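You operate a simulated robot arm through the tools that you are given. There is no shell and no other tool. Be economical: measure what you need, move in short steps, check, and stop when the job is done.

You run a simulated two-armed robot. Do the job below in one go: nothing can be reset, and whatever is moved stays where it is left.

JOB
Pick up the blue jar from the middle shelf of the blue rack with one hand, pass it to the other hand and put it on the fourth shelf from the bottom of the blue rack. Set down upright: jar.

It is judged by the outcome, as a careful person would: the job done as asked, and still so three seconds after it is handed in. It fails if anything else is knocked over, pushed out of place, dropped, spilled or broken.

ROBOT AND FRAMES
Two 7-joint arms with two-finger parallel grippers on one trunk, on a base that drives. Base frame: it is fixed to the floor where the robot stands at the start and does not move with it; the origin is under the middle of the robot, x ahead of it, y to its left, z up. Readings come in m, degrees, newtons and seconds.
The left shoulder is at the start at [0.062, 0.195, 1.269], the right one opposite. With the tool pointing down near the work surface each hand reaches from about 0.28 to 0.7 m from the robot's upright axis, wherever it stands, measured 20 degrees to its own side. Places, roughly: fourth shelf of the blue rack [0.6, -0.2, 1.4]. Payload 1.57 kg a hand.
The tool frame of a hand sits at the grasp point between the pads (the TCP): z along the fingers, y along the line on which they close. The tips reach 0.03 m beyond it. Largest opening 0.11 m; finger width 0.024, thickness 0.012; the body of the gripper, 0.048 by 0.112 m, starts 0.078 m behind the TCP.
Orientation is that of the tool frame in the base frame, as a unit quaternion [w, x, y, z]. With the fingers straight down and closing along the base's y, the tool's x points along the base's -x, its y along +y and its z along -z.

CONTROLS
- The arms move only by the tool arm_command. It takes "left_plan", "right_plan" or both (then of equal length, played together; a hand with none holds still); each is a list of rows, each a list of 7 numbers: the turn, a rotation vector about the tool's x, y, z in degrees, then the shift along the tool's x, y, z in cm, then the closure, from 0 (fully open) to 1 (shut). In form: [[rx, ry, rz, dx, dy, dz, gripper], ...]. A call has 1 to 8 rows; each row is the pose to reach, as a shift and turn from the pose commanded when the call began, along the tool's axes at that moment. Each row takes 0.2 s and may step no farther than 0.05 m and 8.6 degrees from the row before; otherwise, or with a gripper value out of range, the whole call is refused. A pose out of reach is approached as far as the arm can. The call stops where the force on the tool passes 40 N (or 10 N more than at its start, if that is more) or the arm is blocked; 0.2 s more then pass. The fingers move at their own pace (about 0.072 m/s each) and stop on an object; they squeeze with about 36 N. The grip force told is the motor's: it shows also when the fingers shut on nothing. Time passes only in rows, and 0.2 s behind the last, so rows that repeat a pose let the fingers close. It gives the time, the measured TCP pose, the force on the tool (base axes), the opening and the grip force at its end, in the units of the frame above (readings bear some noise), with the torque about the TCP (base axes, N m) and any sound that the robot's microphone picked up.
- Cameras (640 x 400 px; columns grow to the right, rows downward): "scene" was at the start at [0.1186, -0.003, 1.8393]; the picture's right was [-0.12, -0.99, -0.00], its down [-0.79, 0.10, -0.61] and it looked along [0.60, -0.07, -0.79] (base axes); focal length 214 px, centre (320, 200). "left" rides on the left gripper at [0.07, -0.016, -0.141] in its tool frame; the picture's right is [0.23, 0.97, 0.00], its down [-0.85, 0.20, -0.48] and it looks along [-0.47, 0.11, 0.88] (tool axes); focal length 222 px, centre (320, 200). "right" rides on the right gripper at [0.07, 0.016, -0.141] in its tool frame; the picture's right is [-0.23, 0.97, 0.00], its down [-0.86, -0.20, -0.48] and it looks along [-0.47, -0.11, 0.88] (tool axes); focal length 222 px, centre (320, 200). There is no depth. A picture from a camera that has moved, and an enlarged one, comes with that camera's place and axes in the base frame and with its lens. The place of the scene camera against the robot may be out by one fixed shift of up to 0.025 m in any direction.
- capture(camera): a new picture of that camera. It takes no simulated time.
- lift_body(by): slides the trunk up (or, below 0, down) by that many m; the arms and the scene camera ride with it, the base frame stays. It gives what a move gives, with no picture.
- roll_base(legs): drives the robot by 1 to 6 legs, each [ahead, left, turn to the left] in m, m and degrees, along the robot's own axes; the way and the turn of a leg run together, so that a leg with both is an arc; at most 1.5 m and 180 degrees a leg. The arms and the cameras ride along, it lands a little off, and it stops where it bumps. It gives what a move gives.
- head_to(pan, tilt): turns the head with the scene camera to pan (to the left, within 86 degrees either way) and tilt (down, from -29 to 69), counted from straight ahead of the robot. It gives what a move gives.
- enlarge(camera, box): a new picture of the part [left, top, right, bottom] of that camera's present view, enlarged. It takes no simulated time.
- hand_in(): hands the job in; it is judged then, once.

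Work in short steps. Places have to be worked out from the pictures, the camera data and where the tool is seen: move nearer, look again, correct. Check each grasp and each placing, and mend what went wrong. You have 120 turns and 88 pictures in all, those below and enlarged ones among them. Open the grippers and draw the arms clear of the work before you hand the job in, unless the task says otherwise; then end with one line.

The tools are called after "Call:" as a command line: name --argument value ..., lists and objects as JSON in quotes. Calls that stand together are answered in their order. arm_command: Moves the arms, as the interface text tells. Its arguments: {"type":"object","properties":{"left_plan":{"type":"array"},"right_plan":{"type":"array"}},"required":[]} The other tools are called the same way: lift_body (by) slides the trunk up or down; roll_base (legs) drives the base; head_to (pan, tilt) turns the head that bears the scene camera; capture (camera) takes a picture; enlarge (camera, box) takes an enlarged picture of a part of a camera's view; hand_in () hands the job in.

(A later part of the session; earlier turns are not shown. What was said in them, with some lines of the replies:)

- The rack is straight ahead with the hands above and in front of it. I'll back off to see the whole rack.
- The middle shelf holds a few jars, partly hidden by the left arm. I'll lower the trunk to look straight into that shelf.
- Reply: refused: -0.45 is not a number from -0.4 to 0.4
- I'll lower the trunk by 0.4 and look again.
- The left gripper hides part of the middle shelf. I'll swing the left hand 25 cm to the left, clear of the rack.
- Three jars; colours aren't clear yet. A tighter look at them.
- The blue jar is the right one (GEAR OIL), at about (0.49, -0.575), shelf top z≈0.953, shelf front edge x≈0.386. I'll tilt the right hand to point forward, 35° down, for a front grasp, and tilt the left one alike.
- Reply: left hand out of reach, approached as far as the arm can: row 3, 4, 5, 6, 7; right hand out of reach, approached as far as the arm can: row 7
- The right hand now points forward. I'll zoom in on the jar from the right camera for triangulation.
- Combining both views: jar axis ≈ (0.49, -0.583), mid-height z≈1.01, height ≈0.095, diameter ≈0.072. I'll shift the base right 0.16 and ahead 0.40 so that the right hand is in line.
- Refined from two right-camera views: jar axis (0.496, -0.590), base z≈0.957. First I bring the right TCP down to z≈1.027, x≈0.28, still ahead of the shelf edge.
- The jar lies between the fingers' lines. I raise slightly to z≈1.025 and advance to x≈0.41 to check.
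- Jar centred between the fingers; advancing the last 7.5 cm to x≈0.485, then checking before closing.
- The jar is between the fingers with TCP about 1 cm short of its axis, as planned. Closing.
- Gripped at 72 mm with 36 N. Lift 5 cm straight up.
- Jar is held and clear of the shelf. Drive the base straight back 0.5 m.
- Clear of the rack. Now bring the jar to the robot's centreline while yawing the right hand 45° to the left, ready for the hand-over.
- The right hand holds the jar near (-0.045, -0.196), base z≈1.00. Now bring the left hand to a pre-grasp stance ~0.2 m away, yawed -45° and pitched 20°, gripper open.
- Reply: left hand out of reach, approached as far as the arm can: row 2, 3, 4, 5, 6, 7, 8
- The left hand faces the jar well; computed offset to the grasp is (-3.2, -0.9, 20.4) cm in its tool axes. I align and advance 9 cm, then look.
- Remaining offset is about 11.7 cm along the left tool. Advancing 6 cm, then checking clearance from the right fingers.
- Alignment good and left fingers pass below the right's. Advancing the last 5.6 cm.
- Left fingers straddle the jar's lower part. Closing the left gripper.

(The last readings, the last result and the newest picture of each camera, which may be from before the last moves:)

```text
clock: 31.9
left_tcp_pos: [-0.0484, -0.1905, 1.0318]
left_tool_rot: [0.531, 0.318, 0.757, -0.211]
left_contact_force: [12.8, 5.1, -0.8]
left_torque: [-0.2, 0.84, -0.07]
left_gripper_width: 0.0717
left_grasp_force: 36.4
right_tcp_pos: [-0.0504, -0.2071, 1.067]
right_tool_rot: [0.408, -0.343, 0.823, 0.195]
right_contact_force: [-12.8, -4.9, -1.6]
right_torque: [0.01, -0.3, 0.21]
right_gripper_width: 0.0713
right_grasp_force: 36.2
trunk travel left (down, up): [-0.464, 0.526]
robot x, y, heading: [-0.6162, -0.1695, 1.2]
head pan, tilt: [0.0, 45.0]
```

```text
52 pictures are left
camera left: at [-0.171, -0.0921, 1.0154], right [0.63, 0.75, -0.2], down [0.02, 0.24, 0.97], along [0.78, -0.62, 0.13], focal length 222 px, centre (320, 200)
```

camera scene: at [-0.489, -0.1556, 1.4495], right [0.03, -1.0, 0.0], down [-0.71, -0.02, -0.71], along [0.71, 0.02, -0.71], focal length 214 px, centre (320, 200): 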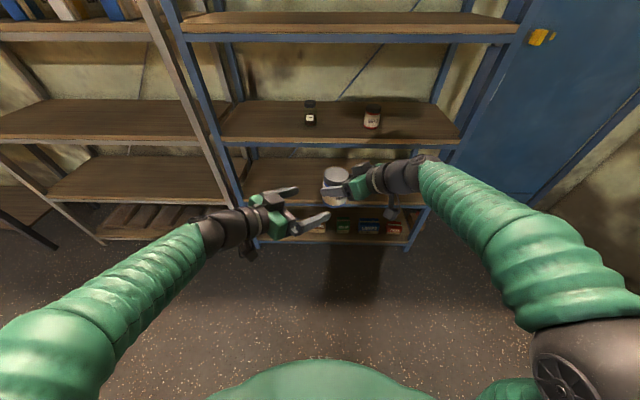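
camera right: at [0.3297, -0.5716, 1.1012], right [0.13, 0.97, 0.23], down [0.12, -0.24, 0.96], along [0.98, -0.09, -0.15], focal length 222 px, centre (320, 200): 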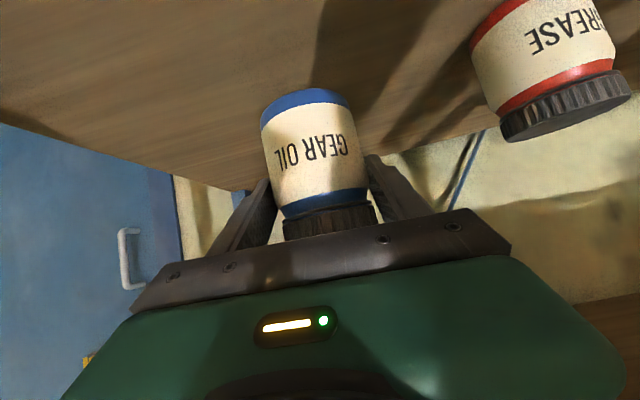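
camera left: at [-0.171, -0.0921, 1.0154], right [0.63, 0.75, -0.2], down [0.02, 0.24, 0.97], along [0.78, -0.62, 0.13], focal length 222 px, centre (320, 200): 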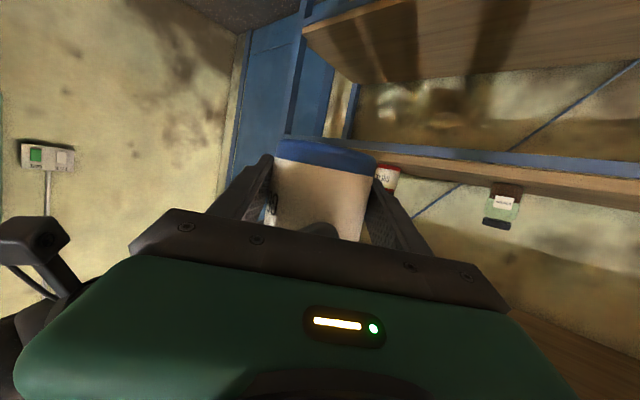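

Both hands hold it (71.7 mm, 36 N left). Releasing the right hand gently.

Call:
arm_command --right_plan '[[0, 0, 0, 0, 0, 0, 0.3], [0, 0, 0, 0, 0, 0, 0.2], [0, 0, 0, 0, 0, 0, 0.15], [0, 0, 0, 0, 0, 0, 0.15]]' --left_plan '[[0, 0, 0, 0, 0, 0, 1], [0, 0, 0, 0, 0, 0, 1], [0, 0, 0, 0, 0, 0, 1], [0, 0, 0, 0, 0, 0, 1]]'

Call:
enlarge --camera "scene" --box '[260, 150, 420, 250]'

```text
clock: 32.9
left_tcp_pos: [-0.048, -0.192, 1.0322]
left_tool_rot: [0.531, 0.318, 0.756, -0.211]
left_contact_force: [-0.1, -0.3, 0.7]
left_torque: [0.02, 0.02, -0.01]
left_gripper_width: 0.0707
left_grasp_force: 36.0
right_tcp_pos: [-0.0514, -0.2055, 1.0675]
right_tool_rot: [0.409, -0.342, 0.823, 0.196]
right_contact_force: [-0.4, -0.3, 0.9]
right_torque: [0.0, -0.01, 0.02]
right_gripper_width: 0.0934
right_grasp_force: 0.0
trunk travel left (down, up): [-0.464, 0.526]
robot x, y, heading: [-0.6162, -0.1663, 1.5]
head pan, tilt: [0.0, 45.0]
```

```text
4.00 times, centred on (340, 200) of scene
camera zoom: at [-0.4886, -0.1559, 1.4494], right [0.03, -1.0, 0.0], down [-0.71, -0.02, -0.71], along [0.71, 0.02, -0.71], focal length 858 px, centre (240, 200)
```

zoom: 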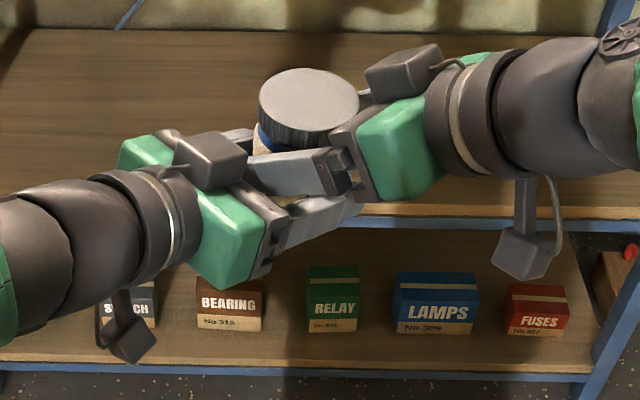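

The right fingers are open and off the jar. Backing the right hand out along its own axis.

Call:
arm_command --right_plan '[[0, 0, 0, 0, 0, -2, 0.15], [0, 0, 0, 0, 0, -5, 0.15], [0, 0, 0, 0, 0, -9, 0.15], [0, 0, 0, 0, 0, -13, 0.15], [0, 0, 0, 0, 0, -13, 0.15]]' --left_plan '[[0, 0, 0, 0, 0, 0, 1], [0, 0, 0, 0, 0, 0, 1], [0, 0, 0, 0, 0, 0, 1], [0, 0, 0, 0, 0, 0, 1], [0, 0, 0, 0, 0, 0, 1]]'

Call:
enlarge --camera "scene" --box '[240, 130, 440, 255]'

```text
clock: 34.1
left_tcp_pos: [-0.0485, -0.1929, 1.0316]
left_tool_rot: [0.531, 0.318, 0.757, -0.211]
left_contact_force: [-0.2, -0.4, 0.1]
left_torque: [0.0, 0.0, 0.0]
left_gripper_width: 0.0713
left_grasp_force: 35.6
right_tcp_pos: [-0.1241, -0.2866, 1.1409]
right_tool_rot: [0.407, -0.342, 0.824, 0.195]
right_contact_force: [0.9, -0.5, 0.2]
right_torque: [0.04, 0.02, 0.0]
right_gripper_width: 0.0935
right_grasp_force: 0.0
trunk travel left (down, up): [-0.464, 0.526]
robot x, y, heading: [-0.619, -0.1701, 1.6]
head pan, tilt: [0.0, 45.0]
```

```text
3.20 times, centred on (340, 192) of scene
camera zoom: at [-0.4882, -0.1562, 1.4494], right [0.03, -1.0, 0.0], down [-0.71, -0.02, -0.71], along [0.7, 0.02, -0.71], focal length 686 px, centre (256, 224)
```

zoom: 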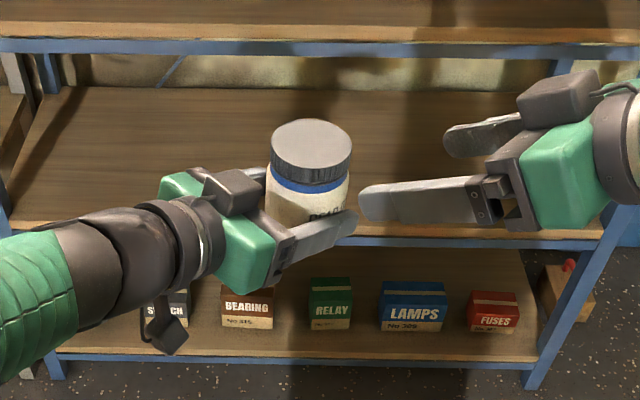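

The jar is now in the left hand alone. I retract the right hand to its own side, then raise the trunk 0.4 m for the fourth shelf.

Call:
arm_command --right_plan '[[6.05, -0.32, 4.45, 2.4, -1.7, -3.4, 0.15], [12.1, -0.63, 8.9, 4.8, -3.3, -6.8, 0.15], [18.15, -0.95, 13.35, 7.25, -5, -10.2, 0.15], [24.2, -1.27, 17.8, 9.7, -6.7, -13.6, 0.15], [30.25, -1.58, 22.25, 12.1, -8.3, -17, 0.15], [36.3, -1.9, 26.7, 14.5, -10, -20.4, 0.15]]'

Call:
lift_body --by 0.4

Call:
head_to --pan 0 --tilt 30

Call:
capture --camera "scene"

Call:
capture --camera "left"

```text
clock: 35.5
left_tcp_pos: [-0.0492, -0.1935, 1.0429]
left_tool_rot: [0.53, 0.318, 0.758, -0.21]
left_contact_force: [-0.4, -1.0, -2.6]
left_torque: [0.02, 0.0, 0.03]
left_gripper_width: 0.0707
left_grasp_force: 35.7
right_tcp_pos: [-0.2923, -0.4254, 0.9212]
right_tool_rot: [0.266, 0.101, 0.927, 0.244]
right_contact_force: [-1.2, 1.6, 0.2]
right_torque: [-0.03, -0.1, -0.06]
right_gripper_width: 0.0937
right_grasp_force: 0.1
right hand out of reach, approached as far as the arm can: row 3, 4, 5, 6
trunk travel left (down, up): [-0.464, 0.526]
robot x, y, heading: [-0.6143, -0.1708, 1.5]
head pan, tilt: [0.0, 45.0]
stopped in row 6 (right hand): the arm was blocked; the commanded pose is now the measured one
```

```text
clock: 35.9
left_tcp_pos: [-0.0491, -0.1921, 1.0521]
left_tool_rot: [0.531, 0.318, 0.757, -0.211]
left_contact_force: [0.3, -0.6, -3.1]
left_torque: [0.02, 0.02, 0.03]
left_gripper_width: 0.071
left_grasp_force: 36.1
right_tcp_pos: [-0.2944, -0.4212, 0.928]
right_tool_rot: [0.264, 0.1, 0.927, 0.246]
right_contact_force: [-0.4, -0.8, 0.6]
right_torque: [0.0, 0.02, 0.0]
right_gripper_width: 0.0935
right_grasp_force: 0.0
trunk travel left (down, up): [-0.478, 0.512]
robot x, y, heading: [-0.6122, -0.167, 1.6]
head pan, tilt: [0.0, 45.0]
stopped: the arm was blocked; the commanded pose is now the measured one
```

```text
clock: 36.6
left_tcp_pos: [-0.0491, -0.1915, 1.0517]
left_tool_rot: [0.53, 0.319, 0.757, -0.211]
left_contact_force: [0.0, 0.2, -3.3]
left_torque: [0.0, 0.05, -0.01]
left_gripper_width: 0.0707
left_grasp_force: 35.8
right_tcp_pos: [-0.2937, -0.423, 0.929]
right_tool_rot: [0.263, 0.101, 0.927, 0.246]
right_contact_force: [0.9, -0.3, -0.1]
right_torque: [-0.02, -0.01, 0.0]
right_gripper_width: 0.0937
right_grasp_force: 0.0
trunk travel left (down, up): [-0.478, 0.512]
robot x, y, heading: [-0.6173, -0.1681, 1.6]
head pan, tilt: [0.0, 30.0]
```

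```text
49 pictures are left
camera scene: at [-0.4804, -0.1561, 1.4925], right [0.03, -1.0, 0.0], down [-0.5, -0.01, -0.86], along [0.86, 0.02, -0.5], focal length 214 px, centre (320, 200)
```

scene: 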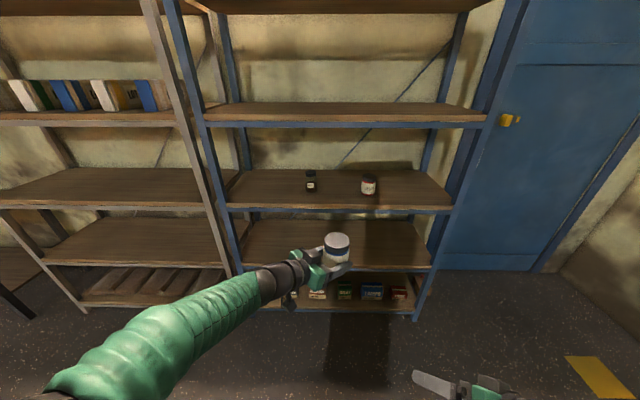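

```text
48 pictures are left
camera left: at [-0.1721, -0.0928, 1.0359], right [0.63, 0.75, -0.19], down [0.02, 0.23, 0.97], along [0.77, -0.62, 0.13], focal length 222 px, centre (320, 200)
```

left: 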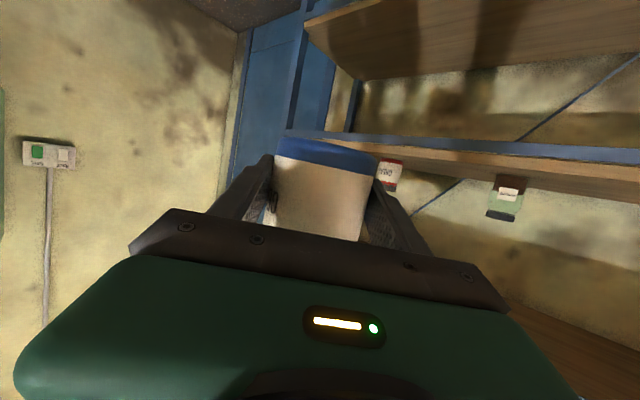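

The right arm folded against the trunk and is blocked. I move the right hand forward and up to free it.

Call:
arm_command --right_plan '[[0, 0, 0, -3.8, 1.7, -0.6, 0.15], [0, 0, 0, -7.7, 3.4, -1.2, 0.15], [0, 0, 0, -11.5, 5.1, -1.8, 0.15], [0, 0, 0, -15.4, 6.8, -2.4, 0.15], [0, 0, 0, -15.4, 6.8, -2.4, 0.15]]'

Call:
head_to --pan -20 --tilt 60

Call:
capture --camera "scene"

```text
clock: 37.8
left_tcp_pos: [-0.0491, -0.1928, 1.046]
left_tool_rot: [0.531, 0.319, 0.756, -0.211]
left_contact_force: [-0.4, 0.1, -3.8]
left_torque: [0.04, 0.0, 0.0]
left_gripper_width: 0.0709
left_grasp_force: 35.4
right_tcp_pos: [-0.173, -0.4237, 1.0472]
right_tool_rot: [0.267, 0.099, 0.927, 0.242]
right_contact_force: [0.1, -0.2, 0.6]
right_torque: [0.0, -0.04, 0.0]
right_gripper_width: 0.0936
right_grasp_force: 0.0
trunk travel left (down, up): [-0.478, 0.512]
robot x, y, heading: [-0.612, -0.1656, 1.4]
head pan, tilt: [0.0, 30.0]
```

```text
clock: 38.8
left_tcp_pos: [-0.0496, -0.1923, 1.0463]
left_tool_rot: [0.53, 0.319, 0.757, -0.211]
left_contact_force: [-0.1, -0.2, -3.5]
left_torque: [0.02, 0.03, 0.01]
left_gripper_width: 0.0711
left_grasp_force: 35.8
right_tcp_pos: [-0.1736, -0.4234, 1.0452]
right_tool_rot: [0.266, 0.1, 0.928, 0.242]
right_contact_force: [0.7, -0.2, 0.2]
right_torque: [0.0, 0.01, 0.02]
right_gripper_width: 0.0933
right_grasp_force: 0.1
trunk travel left (down, up): [-0.478, 0.512]
robot x, y, heading: [-0.6158, -0.1623, 1.8]
head pan, tilt: [-20.0, 60.0]
```

```text
47 pictures are left
camera scene: at [-0.5073, -0.1797, 1.4439], right [-0.32, -0.95, 0.0], down [-0.82, 0.28, -0.5], along [0.47, -0.16, -0.87], focal length 214 px, centre (320, 200)
```

scene: 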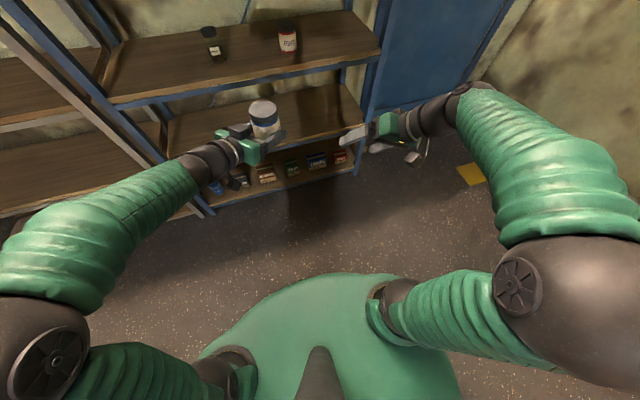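

The right arm is free again. Raising the trunk 0.4 m and looking at the fourth shelf.

Call:
lift_body --by 0.4

Call:
head_to --pan 0 --tilt 32

Call:
capture --camera "scene"

Call:
capture --camera "left"

```text
clock: 42.6
left_tcp_pos: [-0.0502, -0.1928, 1.4458]
left_tool_rot: [0.531, 0.318, 0.757, -0.21]
left_contact_force: [0.8, -0.1, -3.7]
left_torque: [0.02, -0.01, -0.01]
left_gripper_width: 0.0712
left_grasp_force: 36.4
right_tcp_pos: [-0.1741, -0.4234, 1.4449]
right_tool_rot: [0.267, 0.1, 0.927, 0.243]
right_contact_force: [0.1, -0.2, 0.5]
right_torque: [0.01, 0.01, -0.02]
right_gripper_width: 0.0936
right_grasp_force: 0.1
trunk travel left (down, up): [-0.878, 0.112]
robot x, y, heading: [-0.6106, -0.168, 1.7]
head pan, tilt: [-20.0, 60.0]
```

```text
clock: 43.5
left_tcp_pos: [-0.0489, -0.1934, 1.446]
left_tool_rot: [0.531, 0.318, 0.757, -0.21]
left_contact_force: [0.4, 0.0, -3.9]
left_torque: [-0.01, 0.0, -0.02]
left_gripper_width: 0.0708
left_grasp_force: 36.4
right_tcp_pos: [-0.1724, -0.4246, 1.445]
right_tool_rot: [0.267, 0.099, 0.927, 0.243]
right_contact_force: [-0.1, 0.4, 0.3]
right_torque: [-0.04, -0.03, -0.01]
right_gripper_width: 0.0935
right_grasp_force: 0.1
trunk travel left (down, up): [-0.878, 0.112]
robot x, y, heading: [-0.6167, -0.1685, 1.6]
head pan, tilt: [0.0, 32.0]
```

```text
46 pictures are left
camera scene: at [-0.4802, -0.1565, 1.8827], right [0.03, -1.0, 0.0], down [-0.53, -0.01, -0.85], along [0.85, 0.02, -0.53], focal length 214 px, centre (320, 200)
```

scene: 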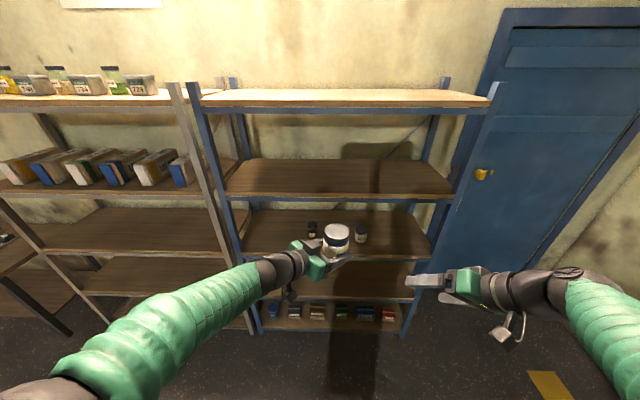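

```text
45 pictures are left
camera left: at [-0.1716, -0.0931, 1.4293], right [0.63, 0.75, -0.19], down [0.02, 0.23, 0.97], along [0.77, -0.62, 0.13], focal length 222 px, centre (320, 200)
```

left: 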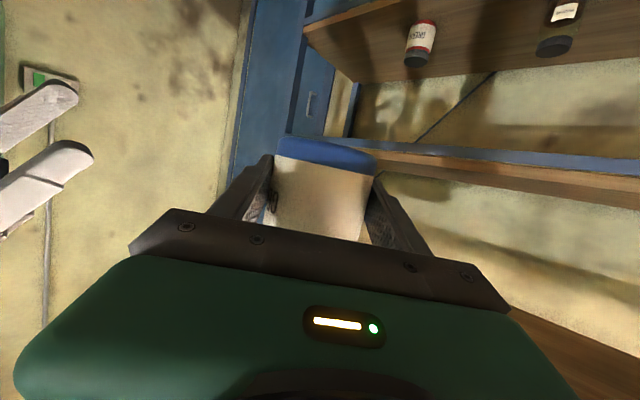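

I need the fourth shelf's surface height. Zooming on its front edge from both cameras.

Call:
enlarge --camera "left" --box '[370, 110, 530, 210]'

Call:
enlarge --camera "scene" --box '[220, 140, 380, 240]'

```text
4.00 times, centred on (450, 160) of left
camera zoom: at [-0.1716, -0.0931, 1.4293], right [0.63, 0.75, -0.19], down [0.02, 0.23, 0.97], along [0.77, -0.62, 0.13], focal length 888 px, centre (-200, 360)
```

zoom: 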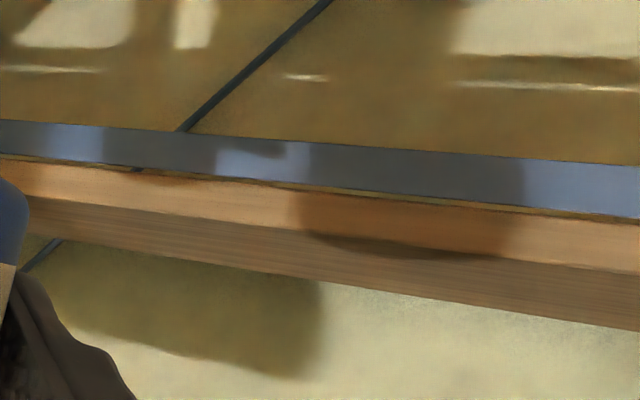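

```text
4.00 times, centred on (300, 190) of scene
camera zoom: at [-0.4802, -0.1565, 1.8827], right [0.03, -1.0, 0.0], down [-0.53, -0.01, -0.85], along [0.85, 0.02, -0.53], focal length 858 px, centre (400, 240)
```

zoom: 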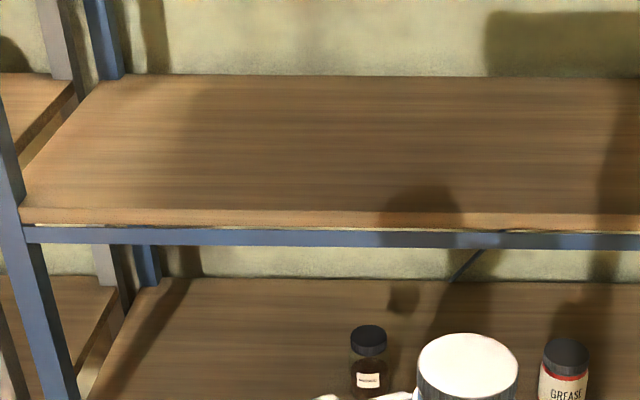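

Fourth shelf surface ≈1.37, front edge x≈0.39-0.40; jar base is at ≈1.41. I un-yaw the left hand by 40° (so its camera stays outside the shelf edge) and shift it 12 cm left.

Call:
arm_command --left_plan '[[-6.25, 0.13, -2.3, 0.5, 1.4, -1.3, 1], [-12.5, 0.27, -4.6, 1.0, 2.8, -2.6, 1], [-18.75, 0.4, -6.9, 1.55, 4.25, -3.95, 1], [-25, 0.53, -9.2, 2.1, 5.6, -5.3, 1], [-31.25, 0.67, -11.5, 2.6, 7.1, -6.6, 1], [-37.5, 0.8, -13.8, 3.1, 8.5, -7.9, 1], [-37.5, 0.8, -13.8, 3.1, 8.5, -7.9, 1]]'

Call:
capture --camera "scene"

Call:
capture --camera "left"

```text
clock: 45.1
left_tcp_pos: [-0.0441, -0.072, 1.447]
left_tool_rot: [0.567, 0.043, 0.822, -0.018]
left_contact_force: [1.4, -0.8, -3.4]
left_torque: [0.04, 0.04, 0.02]
left_gripper_width: 0.0707
left_grasp_force: 36.1
left hand out of reach, approached as far as the arm can: row 4, 5, 6, 7
right_tcp_pos: [-0.1684, -0.4252, 1.4431]
right_tool_rot: [0.264, 0.1, 0.928, 0.244]
right_contact_force: [-0.3, 0.9, -0.9]
right_torque: [0.03, 0.02, -0.01]
right_gripper_width: 0.0934
right_grasp_force: 0.1
trunk travel left (down, up): [-0.878, 0.112]
robot x, y, heading: [-0.6178, -0.1671, 1.4]
head pan, tilt: [0.0, 32.0]
```

```text
42 pictures are left
camera scene: at [-0.475, -0.1618, 1.8823], right [0.03, -1.0, 0.0], down [-0.53, -0.01, -0.85], along [0.85, 0.02, -0.53], focal length 214 px, centre (320, 200)
```

scene: 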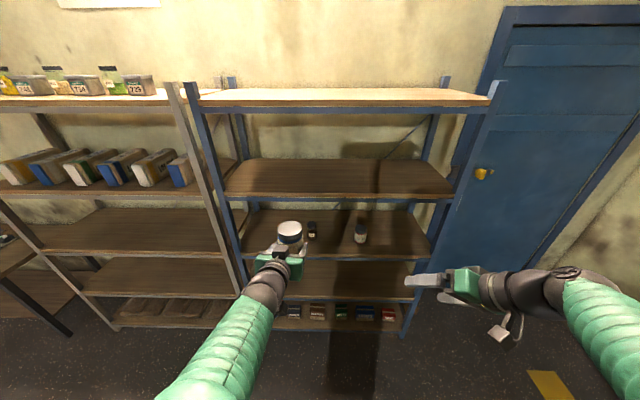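

```text
41 pictures are left
camera left: at [-0.2015, -0.0738, 1.4324], right [0.01, 0.98, -0.19], down [-0.13, 0.19, 0.97], along [0.99, 0.02, 0.12], focal length 222 px, centre (320, 200)
```

left: 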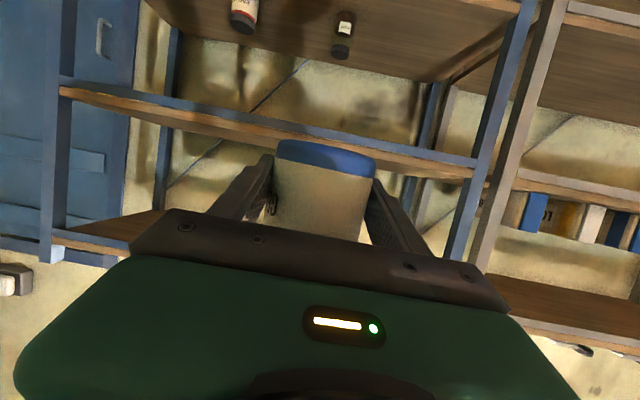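

The jar is held upright facing the shelf. I retract the right hand about 10 cm so it stays out of the rack, then drive ahead 0.42 m.

Call:
arm_command --right_plan '[[0, 0, 0, 1.5, -0.8, -3.7, 0.15], [0, 0, 0, 3.1, -1.5, -7.4, 0.15], [0, 0, 0, 4.6, -2.3, -11.1, 0.15]]'

Call:
roll_base --legs '[[0.42, 0, 0]]'

Call:
capture --camera "scene"

Call:
capture --camera "left"

```text
clock: 46.0
left_tcp_pos: [-0.0468, -0.0751, 1.4494]
left_tool_rot: [0.568, 0.044, 0.822, -0.018]
left_contact_force: [-0.1, 0.2, -3.0]
left_torque: [0.02, 0.03, -0.01]
left_gripper_width: 0.0706
left_grasp_force: 35.6
right_tcp_pos: [-0.2711, -0.4778, 1.4967]
right_tool_rot: [0.266, 0.1, 0.927, 0.244]
right_contact_force: [0.3, 0.3, 0.3]
right_torque: [-0.04, 0.03, 0.06]
right_gripper_width: 0.0934
right_grasp_force: 0.0
trunk travel left (down, up): [-0.878, 0.112]
robot x, y, heading: [-0.6157, -0.1662, 1.5]
head pan, tilt: [0.0, 32.0]
```

```text
clock: 48.5
left_tcp_pos: [0.3699, -0.056, 1.4526]
left_tool_rot: [0.57, 0.04, 0.82, -0.016]
left_contact_force: [0.0, 0.3, -3.0]
left_torque: [0.03, 0.03, 0.01]
left_gripper_width: 0.0708
left_grasp_force: 36.4
right_tcp_pos: [0.1493, -0.4598, 1.5]
right_tool_rot: [0.268, 0.095, 0.927, 0.245]
right_contact_force: [0.8, -0.6, 0.0]
right_torque: [0.01, -0.03, 0.01]
right_gripper_width: 0.0932
right_grasp_force: 0.1
trunk travel left (down, up): [-0.878, 0.112]
robot x, y, heading: [-0.1894, -0.1554, 2.0]
head pan, tilt: [0.0, 32.0]
```

```text
40 pictures are left
camera scene: at [-0.0634, -0.1454, 1.8833], right [0.03, -1.0, 0.0], down [-0.53, -0.02, -0.85], along [0.85, 0.03, -0.53], focal length 214 px, centre (320, 200)
```

scene: 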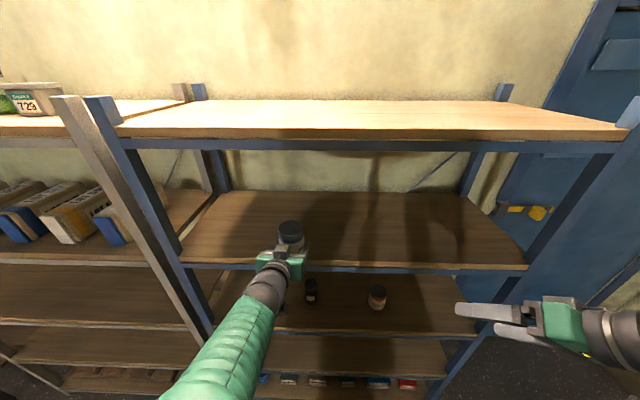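

```text
39 pictures are left
camera left: at [0.2125, -0.0583, 1.4356], right [0.0, 0.98, -0.19], down [-0.13, 0.19, 0.97], along [0.99, 0.02, 0.13], focal length 222 px, centre (320, 200)
```

left: 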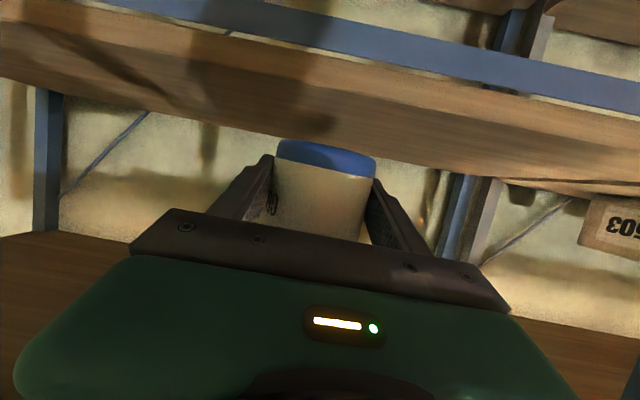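

Jar now just in front of the shelf. Zoom on the shelf edge in the left view to refine its height.

Call:
enlarge --camera "left" --box '[200, 0, 440, 150]'

Call:
enlarge --camera "scene" --box '[200, 180, 400, 305]'

```text
2.67 times, centred on (320, 75) of left
camera zoom: at [0.2125, -0.0583, 1.4356], right [0.0, 0.98, -0.19], down [-0.13, 0.19, 0.97], along [0.99, 0.02, 0.13], focal length 592 px, centre (320, 533)
```

zoom: 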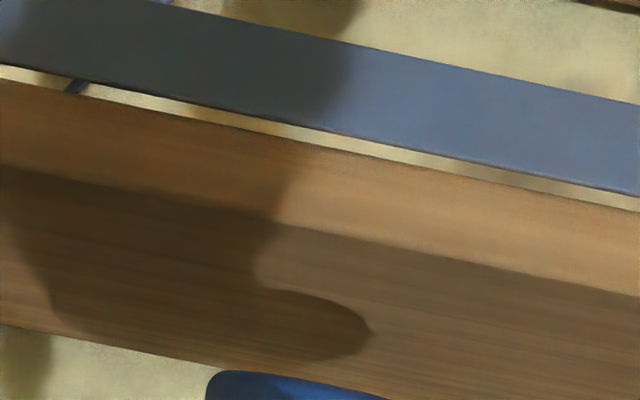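

```text
3.20 times, centred on (300, 242) of scene
camera zoom: at [-0.0634, -0.1454, 1.8833], right [0.03, -1.0, 0.0], down [-0.53, -0.02, -0.85], along [0.85, 0.03, -0.53], focal length 686 px, centre (384, 64)
```

zoom: 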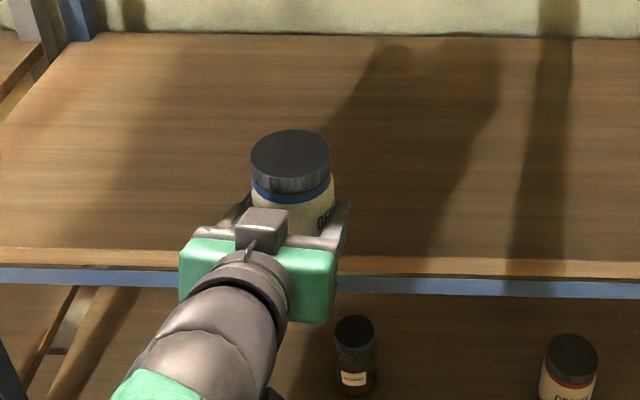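

Shelf surface ≈1.372, front edge ≈0.395; jar base ≈1.419 clears it by ~4.5 cm. Driving ahead 0.115 m to bring the jar over the shelf.

Call:
roll_base --legs '[[0.115, 0, 0]]'

Call:
capture --camera "left"

Call:
capture --camera "scene"

```text
clock: 49.8
left_tcp_pos: [0.4747, -0.0492, 1.4558]
left_tool_rot: [0.573, 0.039, 0.819, -0.015]
left_contact_force: [-1.2, 0.5, -3.1]
left_torque: [-0.01, 0.0, -0.01]
left_gripper_width: 0.0709
left_grasp_force: 35.8
right_tcp_pos: [0.2551, -0.4536, 1.5012]
right_tool_rot: [0.27, 0.093, 0.927, 0.244]
right_contact_force: [-1.0, -0.3, 0.9]
right_torque: [0.0, -0.03, -0.03]
right_gripper_width: 0.0936
right_grasp_force: 0.0
trunk travel left (down, up): [-0.878, 0.112]
robot x, y, heading: [-0.0735, -0.1533, 2.3]
head pan, tilt: [0.0, 32.0]
```

```text
36 pictures are left
camera left: at [0.3173, -0.0526, 1.4382], right [0.0, 0.98, -0.19], down [-0.14, 0.19, 0.97], along [0.99, 0.03, 0.14], focal length 222 px, centre (320, 200)
```

left: 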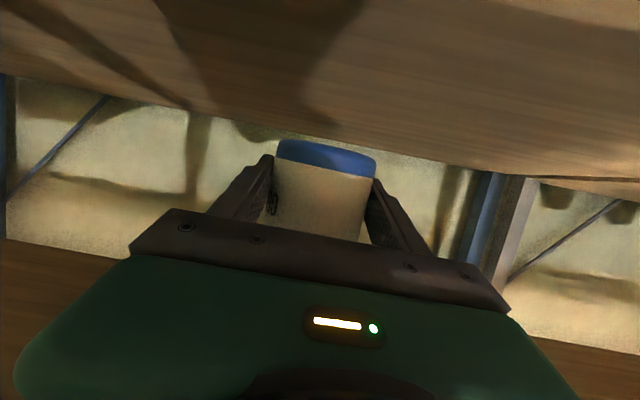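

```text
35 pictures are left
camera scene: at [0.0387, -0.1402, 1.884], right [0.04, -1.0, 0.0], down [-0.52, -0.02, -0.85], along [0.85, 0.03, -0.52], focal length 214 px, centre (320, 200)
```

scene: 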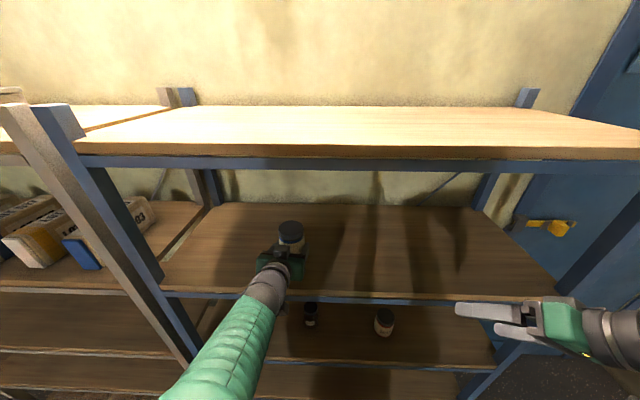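

Jar is over the shelf. Lowering 3.5 cm (and 1.5 cm further in), then small steps watching the force.

Call:
arm_command --left_plan '[[0, 0, 0, 1.4, 0, 1.3, 1], [0, 0, 0, 2.8, 0, 2.6, 1], [0, 0, 0, 2.8, 0, 2.6, 1]]'

Call:
capture --camera "left"

Call:
enlarge --camera "scene" --box '[230, 200, 350, 275]'

```text
clock: 50.6
left_tcp_pos: [0.4989, -0.0387, 1.4226]
left_tool_rot: [0.568, 0.041, 0.822, -0.018]
left_contact_force: [0.9, -0.1, -2.3]
left_torque: [-0.02, 0.02, 0.0]
left_gripper_width: 0.0711
left_grasp_force: 36.0
left hand out of reach, approached as far as the arm can: row 1, 2, 3
right_tcp_pos: [0.2642, -0.4525, 1.4995]
right_tool_rot: [0.267, 0.093, 0.928, 0.245]
right_contact_force: [0.1, -0.8, 0.2]
right_torque: [0.0, -0.05, -0.01]
right_gripper_width: 0.0936
right_grasp_force: 0.0
trunk travel left (down, up): [-0.878, 0.112]
robot x, y, heading: [-0.0759, -0.1474, 2.1]
head pan, tilt: [0.0, 32.0]
```

```text
34 pictures are left
camera left: at [0.3409, -0.0396, 1.4075], right [0.01, 0.98, -0.2], down [-0.13, 0.2, 0.97], along [0.99, 0.02, 0.13], focal length 222 px, centre (320, 200)
```

left: 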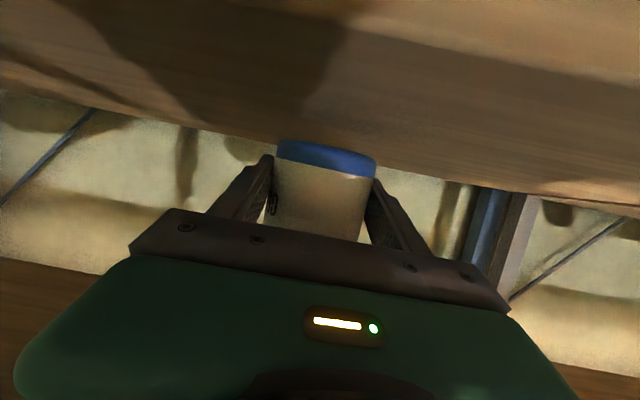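

```text
5.33 times, centred on (290, 238) of scene
camera zoom: at [0.051, -0.139, 1.8832], right [0.04, -1.0, 0.0], down [-0.53, -0.02, -0.85], along [0.85, 0.03, -0.53], focal length 1144 px, centre (480, 0)
```

zoom: 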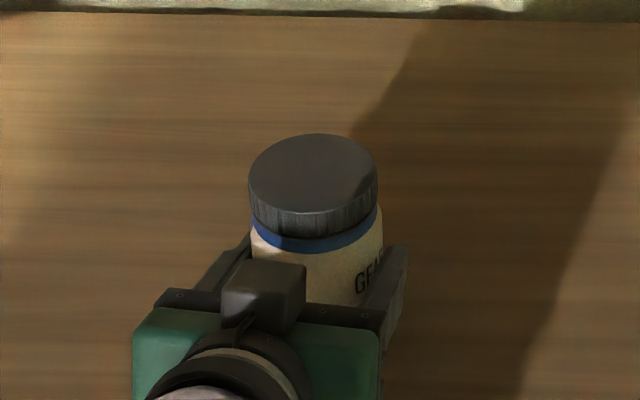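

Jar base ≈1.389, about 1.6 cm above the shelf. I lower straight down with the trunk in small steps.

Call:
lift_body --by -0.01

Call:
enlarge --camera "left" --box '[200, 90, 440, 240]'

```text
clock: 51.1
left_tcp_pos: [0.5008, -0.0386, 1.4122]
left_tool_rot: [0.567, 0.042, 0.822, -0.019]
left_contact_force: [-1.3, -0.3, -2.5]
left_torque: [0.06, 0.01, 0.0]
left_gripper_width: 0.071
left_grasp_force: 36.2
right_tcp_pos: [0.2667, -0.4542, 1.4888]
right_tool_rot: [0.266, 0.094, 0.928, 0.244]
right_contact_force: [-0.2, -0.3, 0.6]
right_torque: [-0.01, -0.02, 0.01]
right_gripper_width: 0.0935
right_grasp_force: 0.0
trunk travel left (down, up): [-0.868, 0.122]
robot x, y, heading: [-0.0812, -0.1525, 2.2]
head pan, tilt: [0.0, 32.0]
```

```text
2.67 times, centred on (320, 165) of left
camera zoom: at [0.3432, -0.0398, 1.3968], right [0.01, 0.98, -0.2], down [-0.13, 0.2, 0.97], along [0.99, 0.02, 0.12], focal length 592 px, centre (320, 293)
```

zoom: 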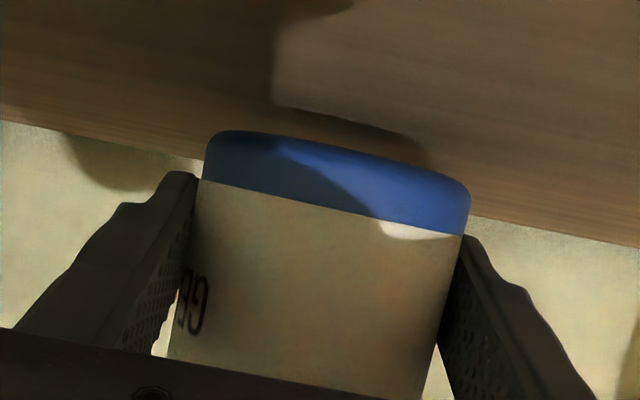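

Base ≈1.378 with the contact shadow closing in. Lowering another 6 mm.

Call:
lift_body --by -0.006

Call:
enlarge --camera "left" --box '[200, 90, 440, 240]'

```text
clock: 51.7
left_tcp_pos: [0.5018, -0.0388, 1.4053]
left_tool_rot: [0.566, 0.041, 0.823, -0.018]
left_contact_force: [0.0, 0.3, -3.1]
left_torque: [-0.01, 0.02, 0.01]
left_gripper_width: 0.0709
left_grasp_force: 36.1
right_tcp_pos: [0.2692, -0.4542, 1.4829]
right_tool_rot: [0.266, 0.095, 0.928, 0.243]
right_contact_force: [-0.6, -0.3, 0.1]
right_torque: [-0.02, 0.0, 0.02]
right_gripper_width: 0.0934
right_grasp_force: 0.1
trunk travel left (down, up): [-0.862, 0.128]
robot x, y, heading: [-0.0803, -0.1519, 2.1]
head pan, tilt: [0.0, 32.0]
```

```text
2.67 times, centred on (320, 165) of left
camera zoom: at [0.3453, -0.0396, 1.3901], right [0.01, 0.98, -0.2], down [-0.12, 0.2, 0.97], along [0.99, 0.02, 0.12], focal length 592 px, centre (320, 293)
```

zoom: 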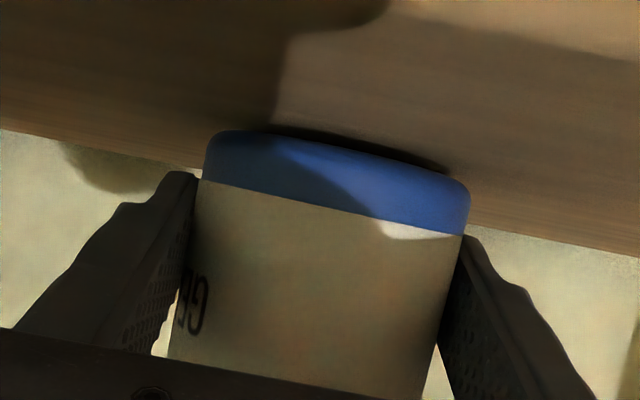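

Not touching yet (force still the jar's weight). Lower 4 mm more.

Call:
lift_body --by -0.004

Call:
enlarge --camera "left" --box '[200, 90, 440, 240]'

```text
clock: 52.2
left_tcp_pos: [0.5016, -0.0373, 1.4041]
left_tool_rot: [0.568, 0.042, 0.822, -0.02]
left_contact_force: [1.2, 0.4, 4.6]
left_torque: [-0.17, -0.25, 0.02]
left_gripper_width: 0.0712
left_grasp_force: 36.5
right_tcp_pos: [0.266, -0.4539, 1.4782]
right_tool_rot: [0.266, 0.094, 0.928, 0.244]
right_contact_force: [1.3, 0.3, -0.2]
right_torque: [0.02, -0.01, -0.03]
right_gripper_width: 0.0932
right_grasp_force: 0.0
trunk travel left (down, up): [-0.858, 0.132]
robot x, y, heading: [-0.0796, -0.1506, 2.0]
head pan, tilt: [0.0, 32.0]
```

```text
2.67 times, centred on (320, 165) of left
camera zoom: at [0.3437, -0.0397, 1.3878], right [0.01, 0.98, -0.2], down [-0.13, 0.2, 0.97], along [0.99, 0.02, 0.13], focal length 592 px, centre (320, 293)
```

zoom: 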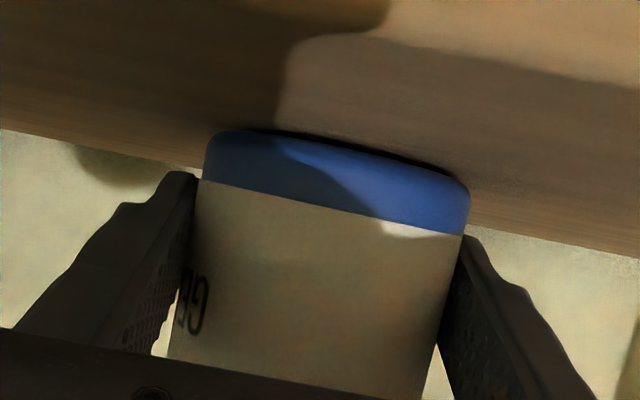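

Contact felt (≈8 N, slightly on the far right rim). Press 2 mm more to seat it, then open the gripper gradually.

Call:
lift_body --by -0.002

Call:
arm_command --left_plan '[[0, 0, 0, 0, 0, 0, 0.35], [0, 0, 0, 0, 0, 0, 0.33], [0, 0, 0, 0, 0, 0, 0.3], [0, 0, 0, 0, 0, 0, 0.25], [0, 0, 0, 0, 0, 0, 0.18], [0, 0, 0, 0, 0, 0, 0.1], [0, 0, 0, 0, 0, 0, 0.1]]'

Call:
capture --camera "left"

Call:
enlarge --camera "scene" --box '[230, 200, 350, 275]'

```text
clock: 52.7
left_tcp_pos: [0.5022, -0.039, 1.4018]
left_tool_rot: [0.57, 0.041, 0.82, -0.02]
left_contact_force: [5.7, 0.6, 18.1]
left_torque: [-0.31, -0.84, 0.16]
left_gripper_width: 0.071
left_grasp_force: 35.3
right_tcp_pos: [0.2662, -0.4523, 1.4763]
right_tool_rot: [0.266, 0.094, 0.928, 0.244]
right_contact_force: [0.2, -0.9, -0.5]
right_torque: [0.03, -0.03, -0.01]
right_gripper_width: 0.0936
right_grasp_force: 0.0
trunk travel left (down, up): [-0.856, 0.134]
robot x, y, heading: [-0.0814, -0.1504, 2.1]
head pan, tilt: [0.0, 32.0]
```

```text
clock: 54.3
left_tcp_pos: [0.5017, -0.0374, 1.3991]
left_tool_rot: [0.566, 0.041, 0.823, -0.018]
left_contact_force: [-0.1, -0.4, -0.1]
left_torque: [0.0, 0.03, 0.01]
left_gripper_width: 0.099
left_grasp_force: 0.0
right_tcp_pos: [0.2679, -0.454, 1.4768]
right_tool_rot: [0.266, 0.094, 0.928, 0.244]
right_contact_force: [0.2, 0.1, 0.4]
right_torque: [0.0, 0.02, -0.04]
right_gripper_width: 0.0934
right_grasp_force: 0.1
trunk travel left (down, up): [-0.856, 0.134]
robot x, y, heading: [-0.0762, -0.1497, 2.1]
head pan, tilt: [0.0, 32.0]
```

```text
29 pictures are left
camera left: at [0.3441, -0.0397, 1.3847], right [0.01, 0.98, -0.2], down [-0.12, 0.2, 0.97], along [0.99, 0.02, 0.12], focal length 222 px, centre (320, 200)
```

left: 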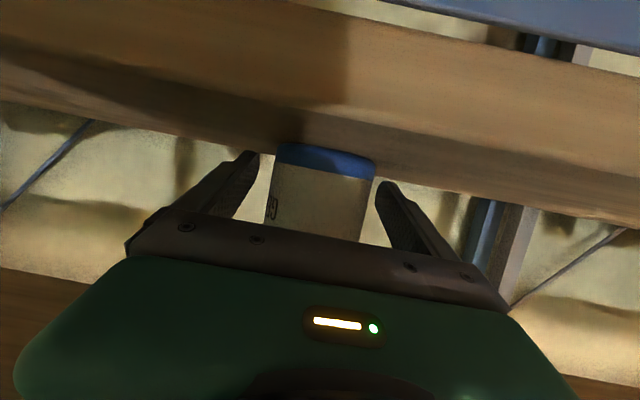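

```text
5.33 times, centred on (290, 238) of scene
camera zoom: at [0.0554, -0.1391, 1.8609], right [0.04, -1.0, 0.0], down [-0.53, -0.02, -0.85], along [0.85, 0.03, -0.53], focal length 1144 px, centre (480, 0)
```

zoom: 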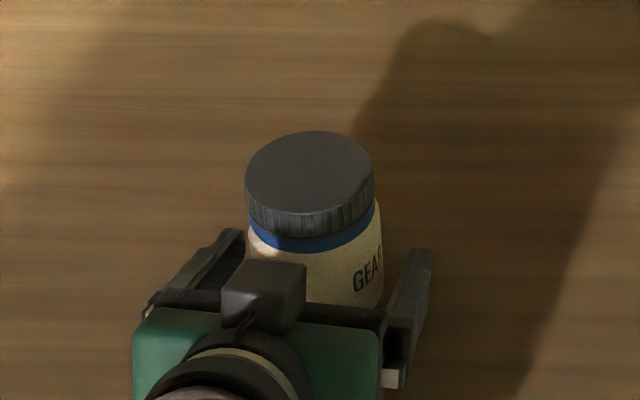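

Jar stands free and upright, gripper open. Backing the left hand out along its own axis.

Call:
arm_command --left_plan '[[0, 0, 0, 0, 0, -1.5, 0.1], [0, 0, 0, 0, 0, -4, 0.1], [0, 0, 0, 0, 0, -7.5, 0.1], [0, 0, 0, 0, 0, -11, 0.1], [0, 0, 0, 0, 0, -11, 0.1]]'

Call:
enlarge --camera "scene" --box '[210, 190, 370, 290]'

```text
clock: 55.5
left_tcp_pos: [0.43, -0.0171, 1.4313]
left_tool_rot: [0.565, 0.043, 0.824, -0.021]
left_contact_force: [-0.4, 0.1, 0.1]
left_torque: [-0.01, 0.0, 0.0]
left_gripper_width: 0.0991
left_grasp_force: 0.1
left hand out of reach, approached as far as the arm can: row 3, 4, 5
right_tcp_pos: [0.2677, -0.4524, 1.4774]
right_tool_rot: [0.265, 0.094, 0.928, 0.244]
right_contact_force: [0.4, -0.1, -0.5]
right_torque: [-0.02, 0.01, -0.01]
right_gripper_width: 0.0934
right_grasp_force: 0.1
trunk travel left (down, up): [-0.856, 0.134]
robot x, y, heading: [-0.08, -0.1517, 2.2]
head pan, tilt: [0.0, 32.0]
```

```text
4.00 times, centred on (290, 240) of scene
camera zoom: at [0.0563, -0.1377, 1.8609], right [0.04, -1.0, 0.0], down [-0.53, -0.02, -0.85], along [0.85, 0.03, -0.53], focal length 858 px, centre (440, 40)
```

zoom: 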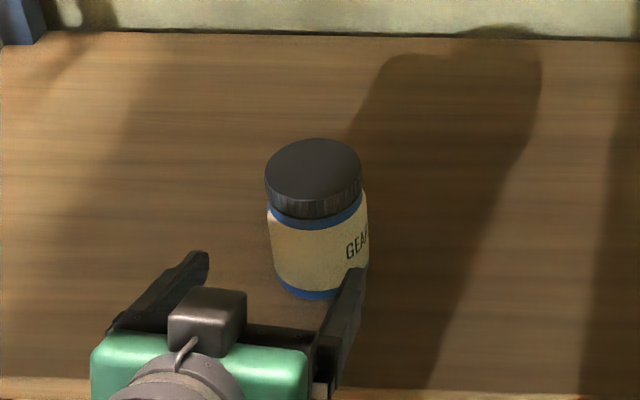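

The jar stands on the shelf, fingers clear of it. Drive straight back 0.4 m and inspect.

Call:
roll_base --legs '[[-0.4, 0, 0]]'

Call:
capture --camera "scene"

Call:
enlarge --camera "scene" --box '[230, 130, 390, 230]'

```text
clock: 58.0
left_tcp_pos: [0.0299, -0.0325, 1.4303]
left_tool_rot: [0.565, 0.042, 0.824, -0.021]
left_contact_force: [0.5, 0.3, 0.2]
left_torque: [-0.02, 0.0, 0.0]
left_gripper_width: 0.0987
left_grasp_force: 0.0
right_tcp_pos: [-0.1315, -0.468, 1.4761]
right_tool_rot: [0.264, 0.095, 0.928, 0.243]
right_contact_force: [-0.3, -0.1, 0.2]
right_torque: [0.01, 0.01, 0.03]
right_gripper_width: 0.0935
right_grasp_force: 0.1
trunk travel left (down, up): [-0.856, 0.134]
robot x, y, heading: [-0.482, -0.1663, 2.2]
head pan, tilt: [0.0, 32.0]
```

```text
26 pictures are left
camera scene: at [-0.3431, -0.153, 1.8606], right [0.04, -1.0, 0.0], down [-0.53, -0.02, -0.85], along [0.85, 0.03, -0.53], focal length 214 px, centre (320, 200)
```

scene: 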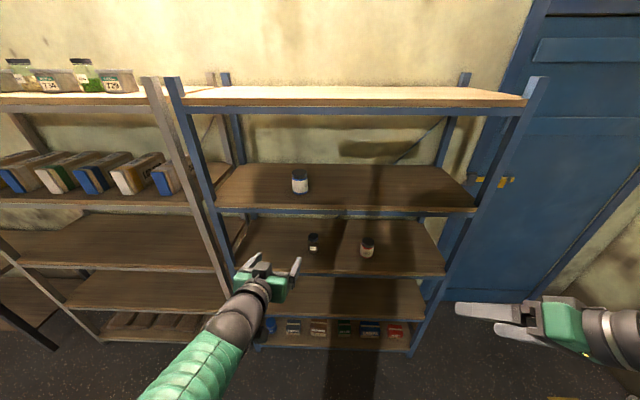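

```text
4.00 times, centred on (310, 180) of scene
camera zoom: at [-0.3431, -0.153, 1.8606], right [0.04, -1.0, 0.0], down [-0.53, -0.02, -0.85], along [0.85, 0.03, -0.53], focal length 858 px, centre (360, 280)
```

zoom: 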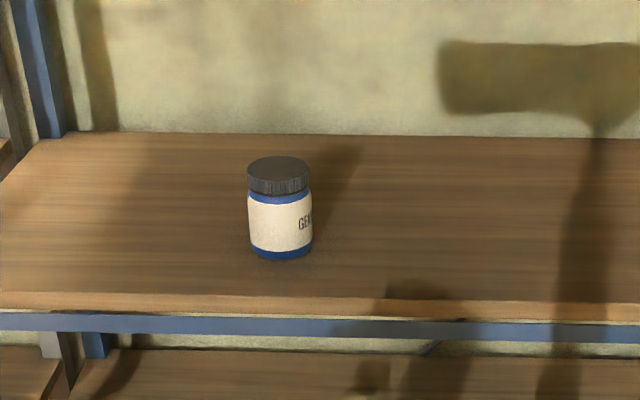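

The jar stands upright on the fourth shelf, the other items are undisturbed and both arms are clear. Handing in.

Call:
hand_in

```text
The job is handed in.
```

The blue GEAR OIL jar was picked from the middle shelf with the right hand, passed to the left, and now stands upright on the fourth shelf of the blue rack; nothing else on the rack was disturbed.
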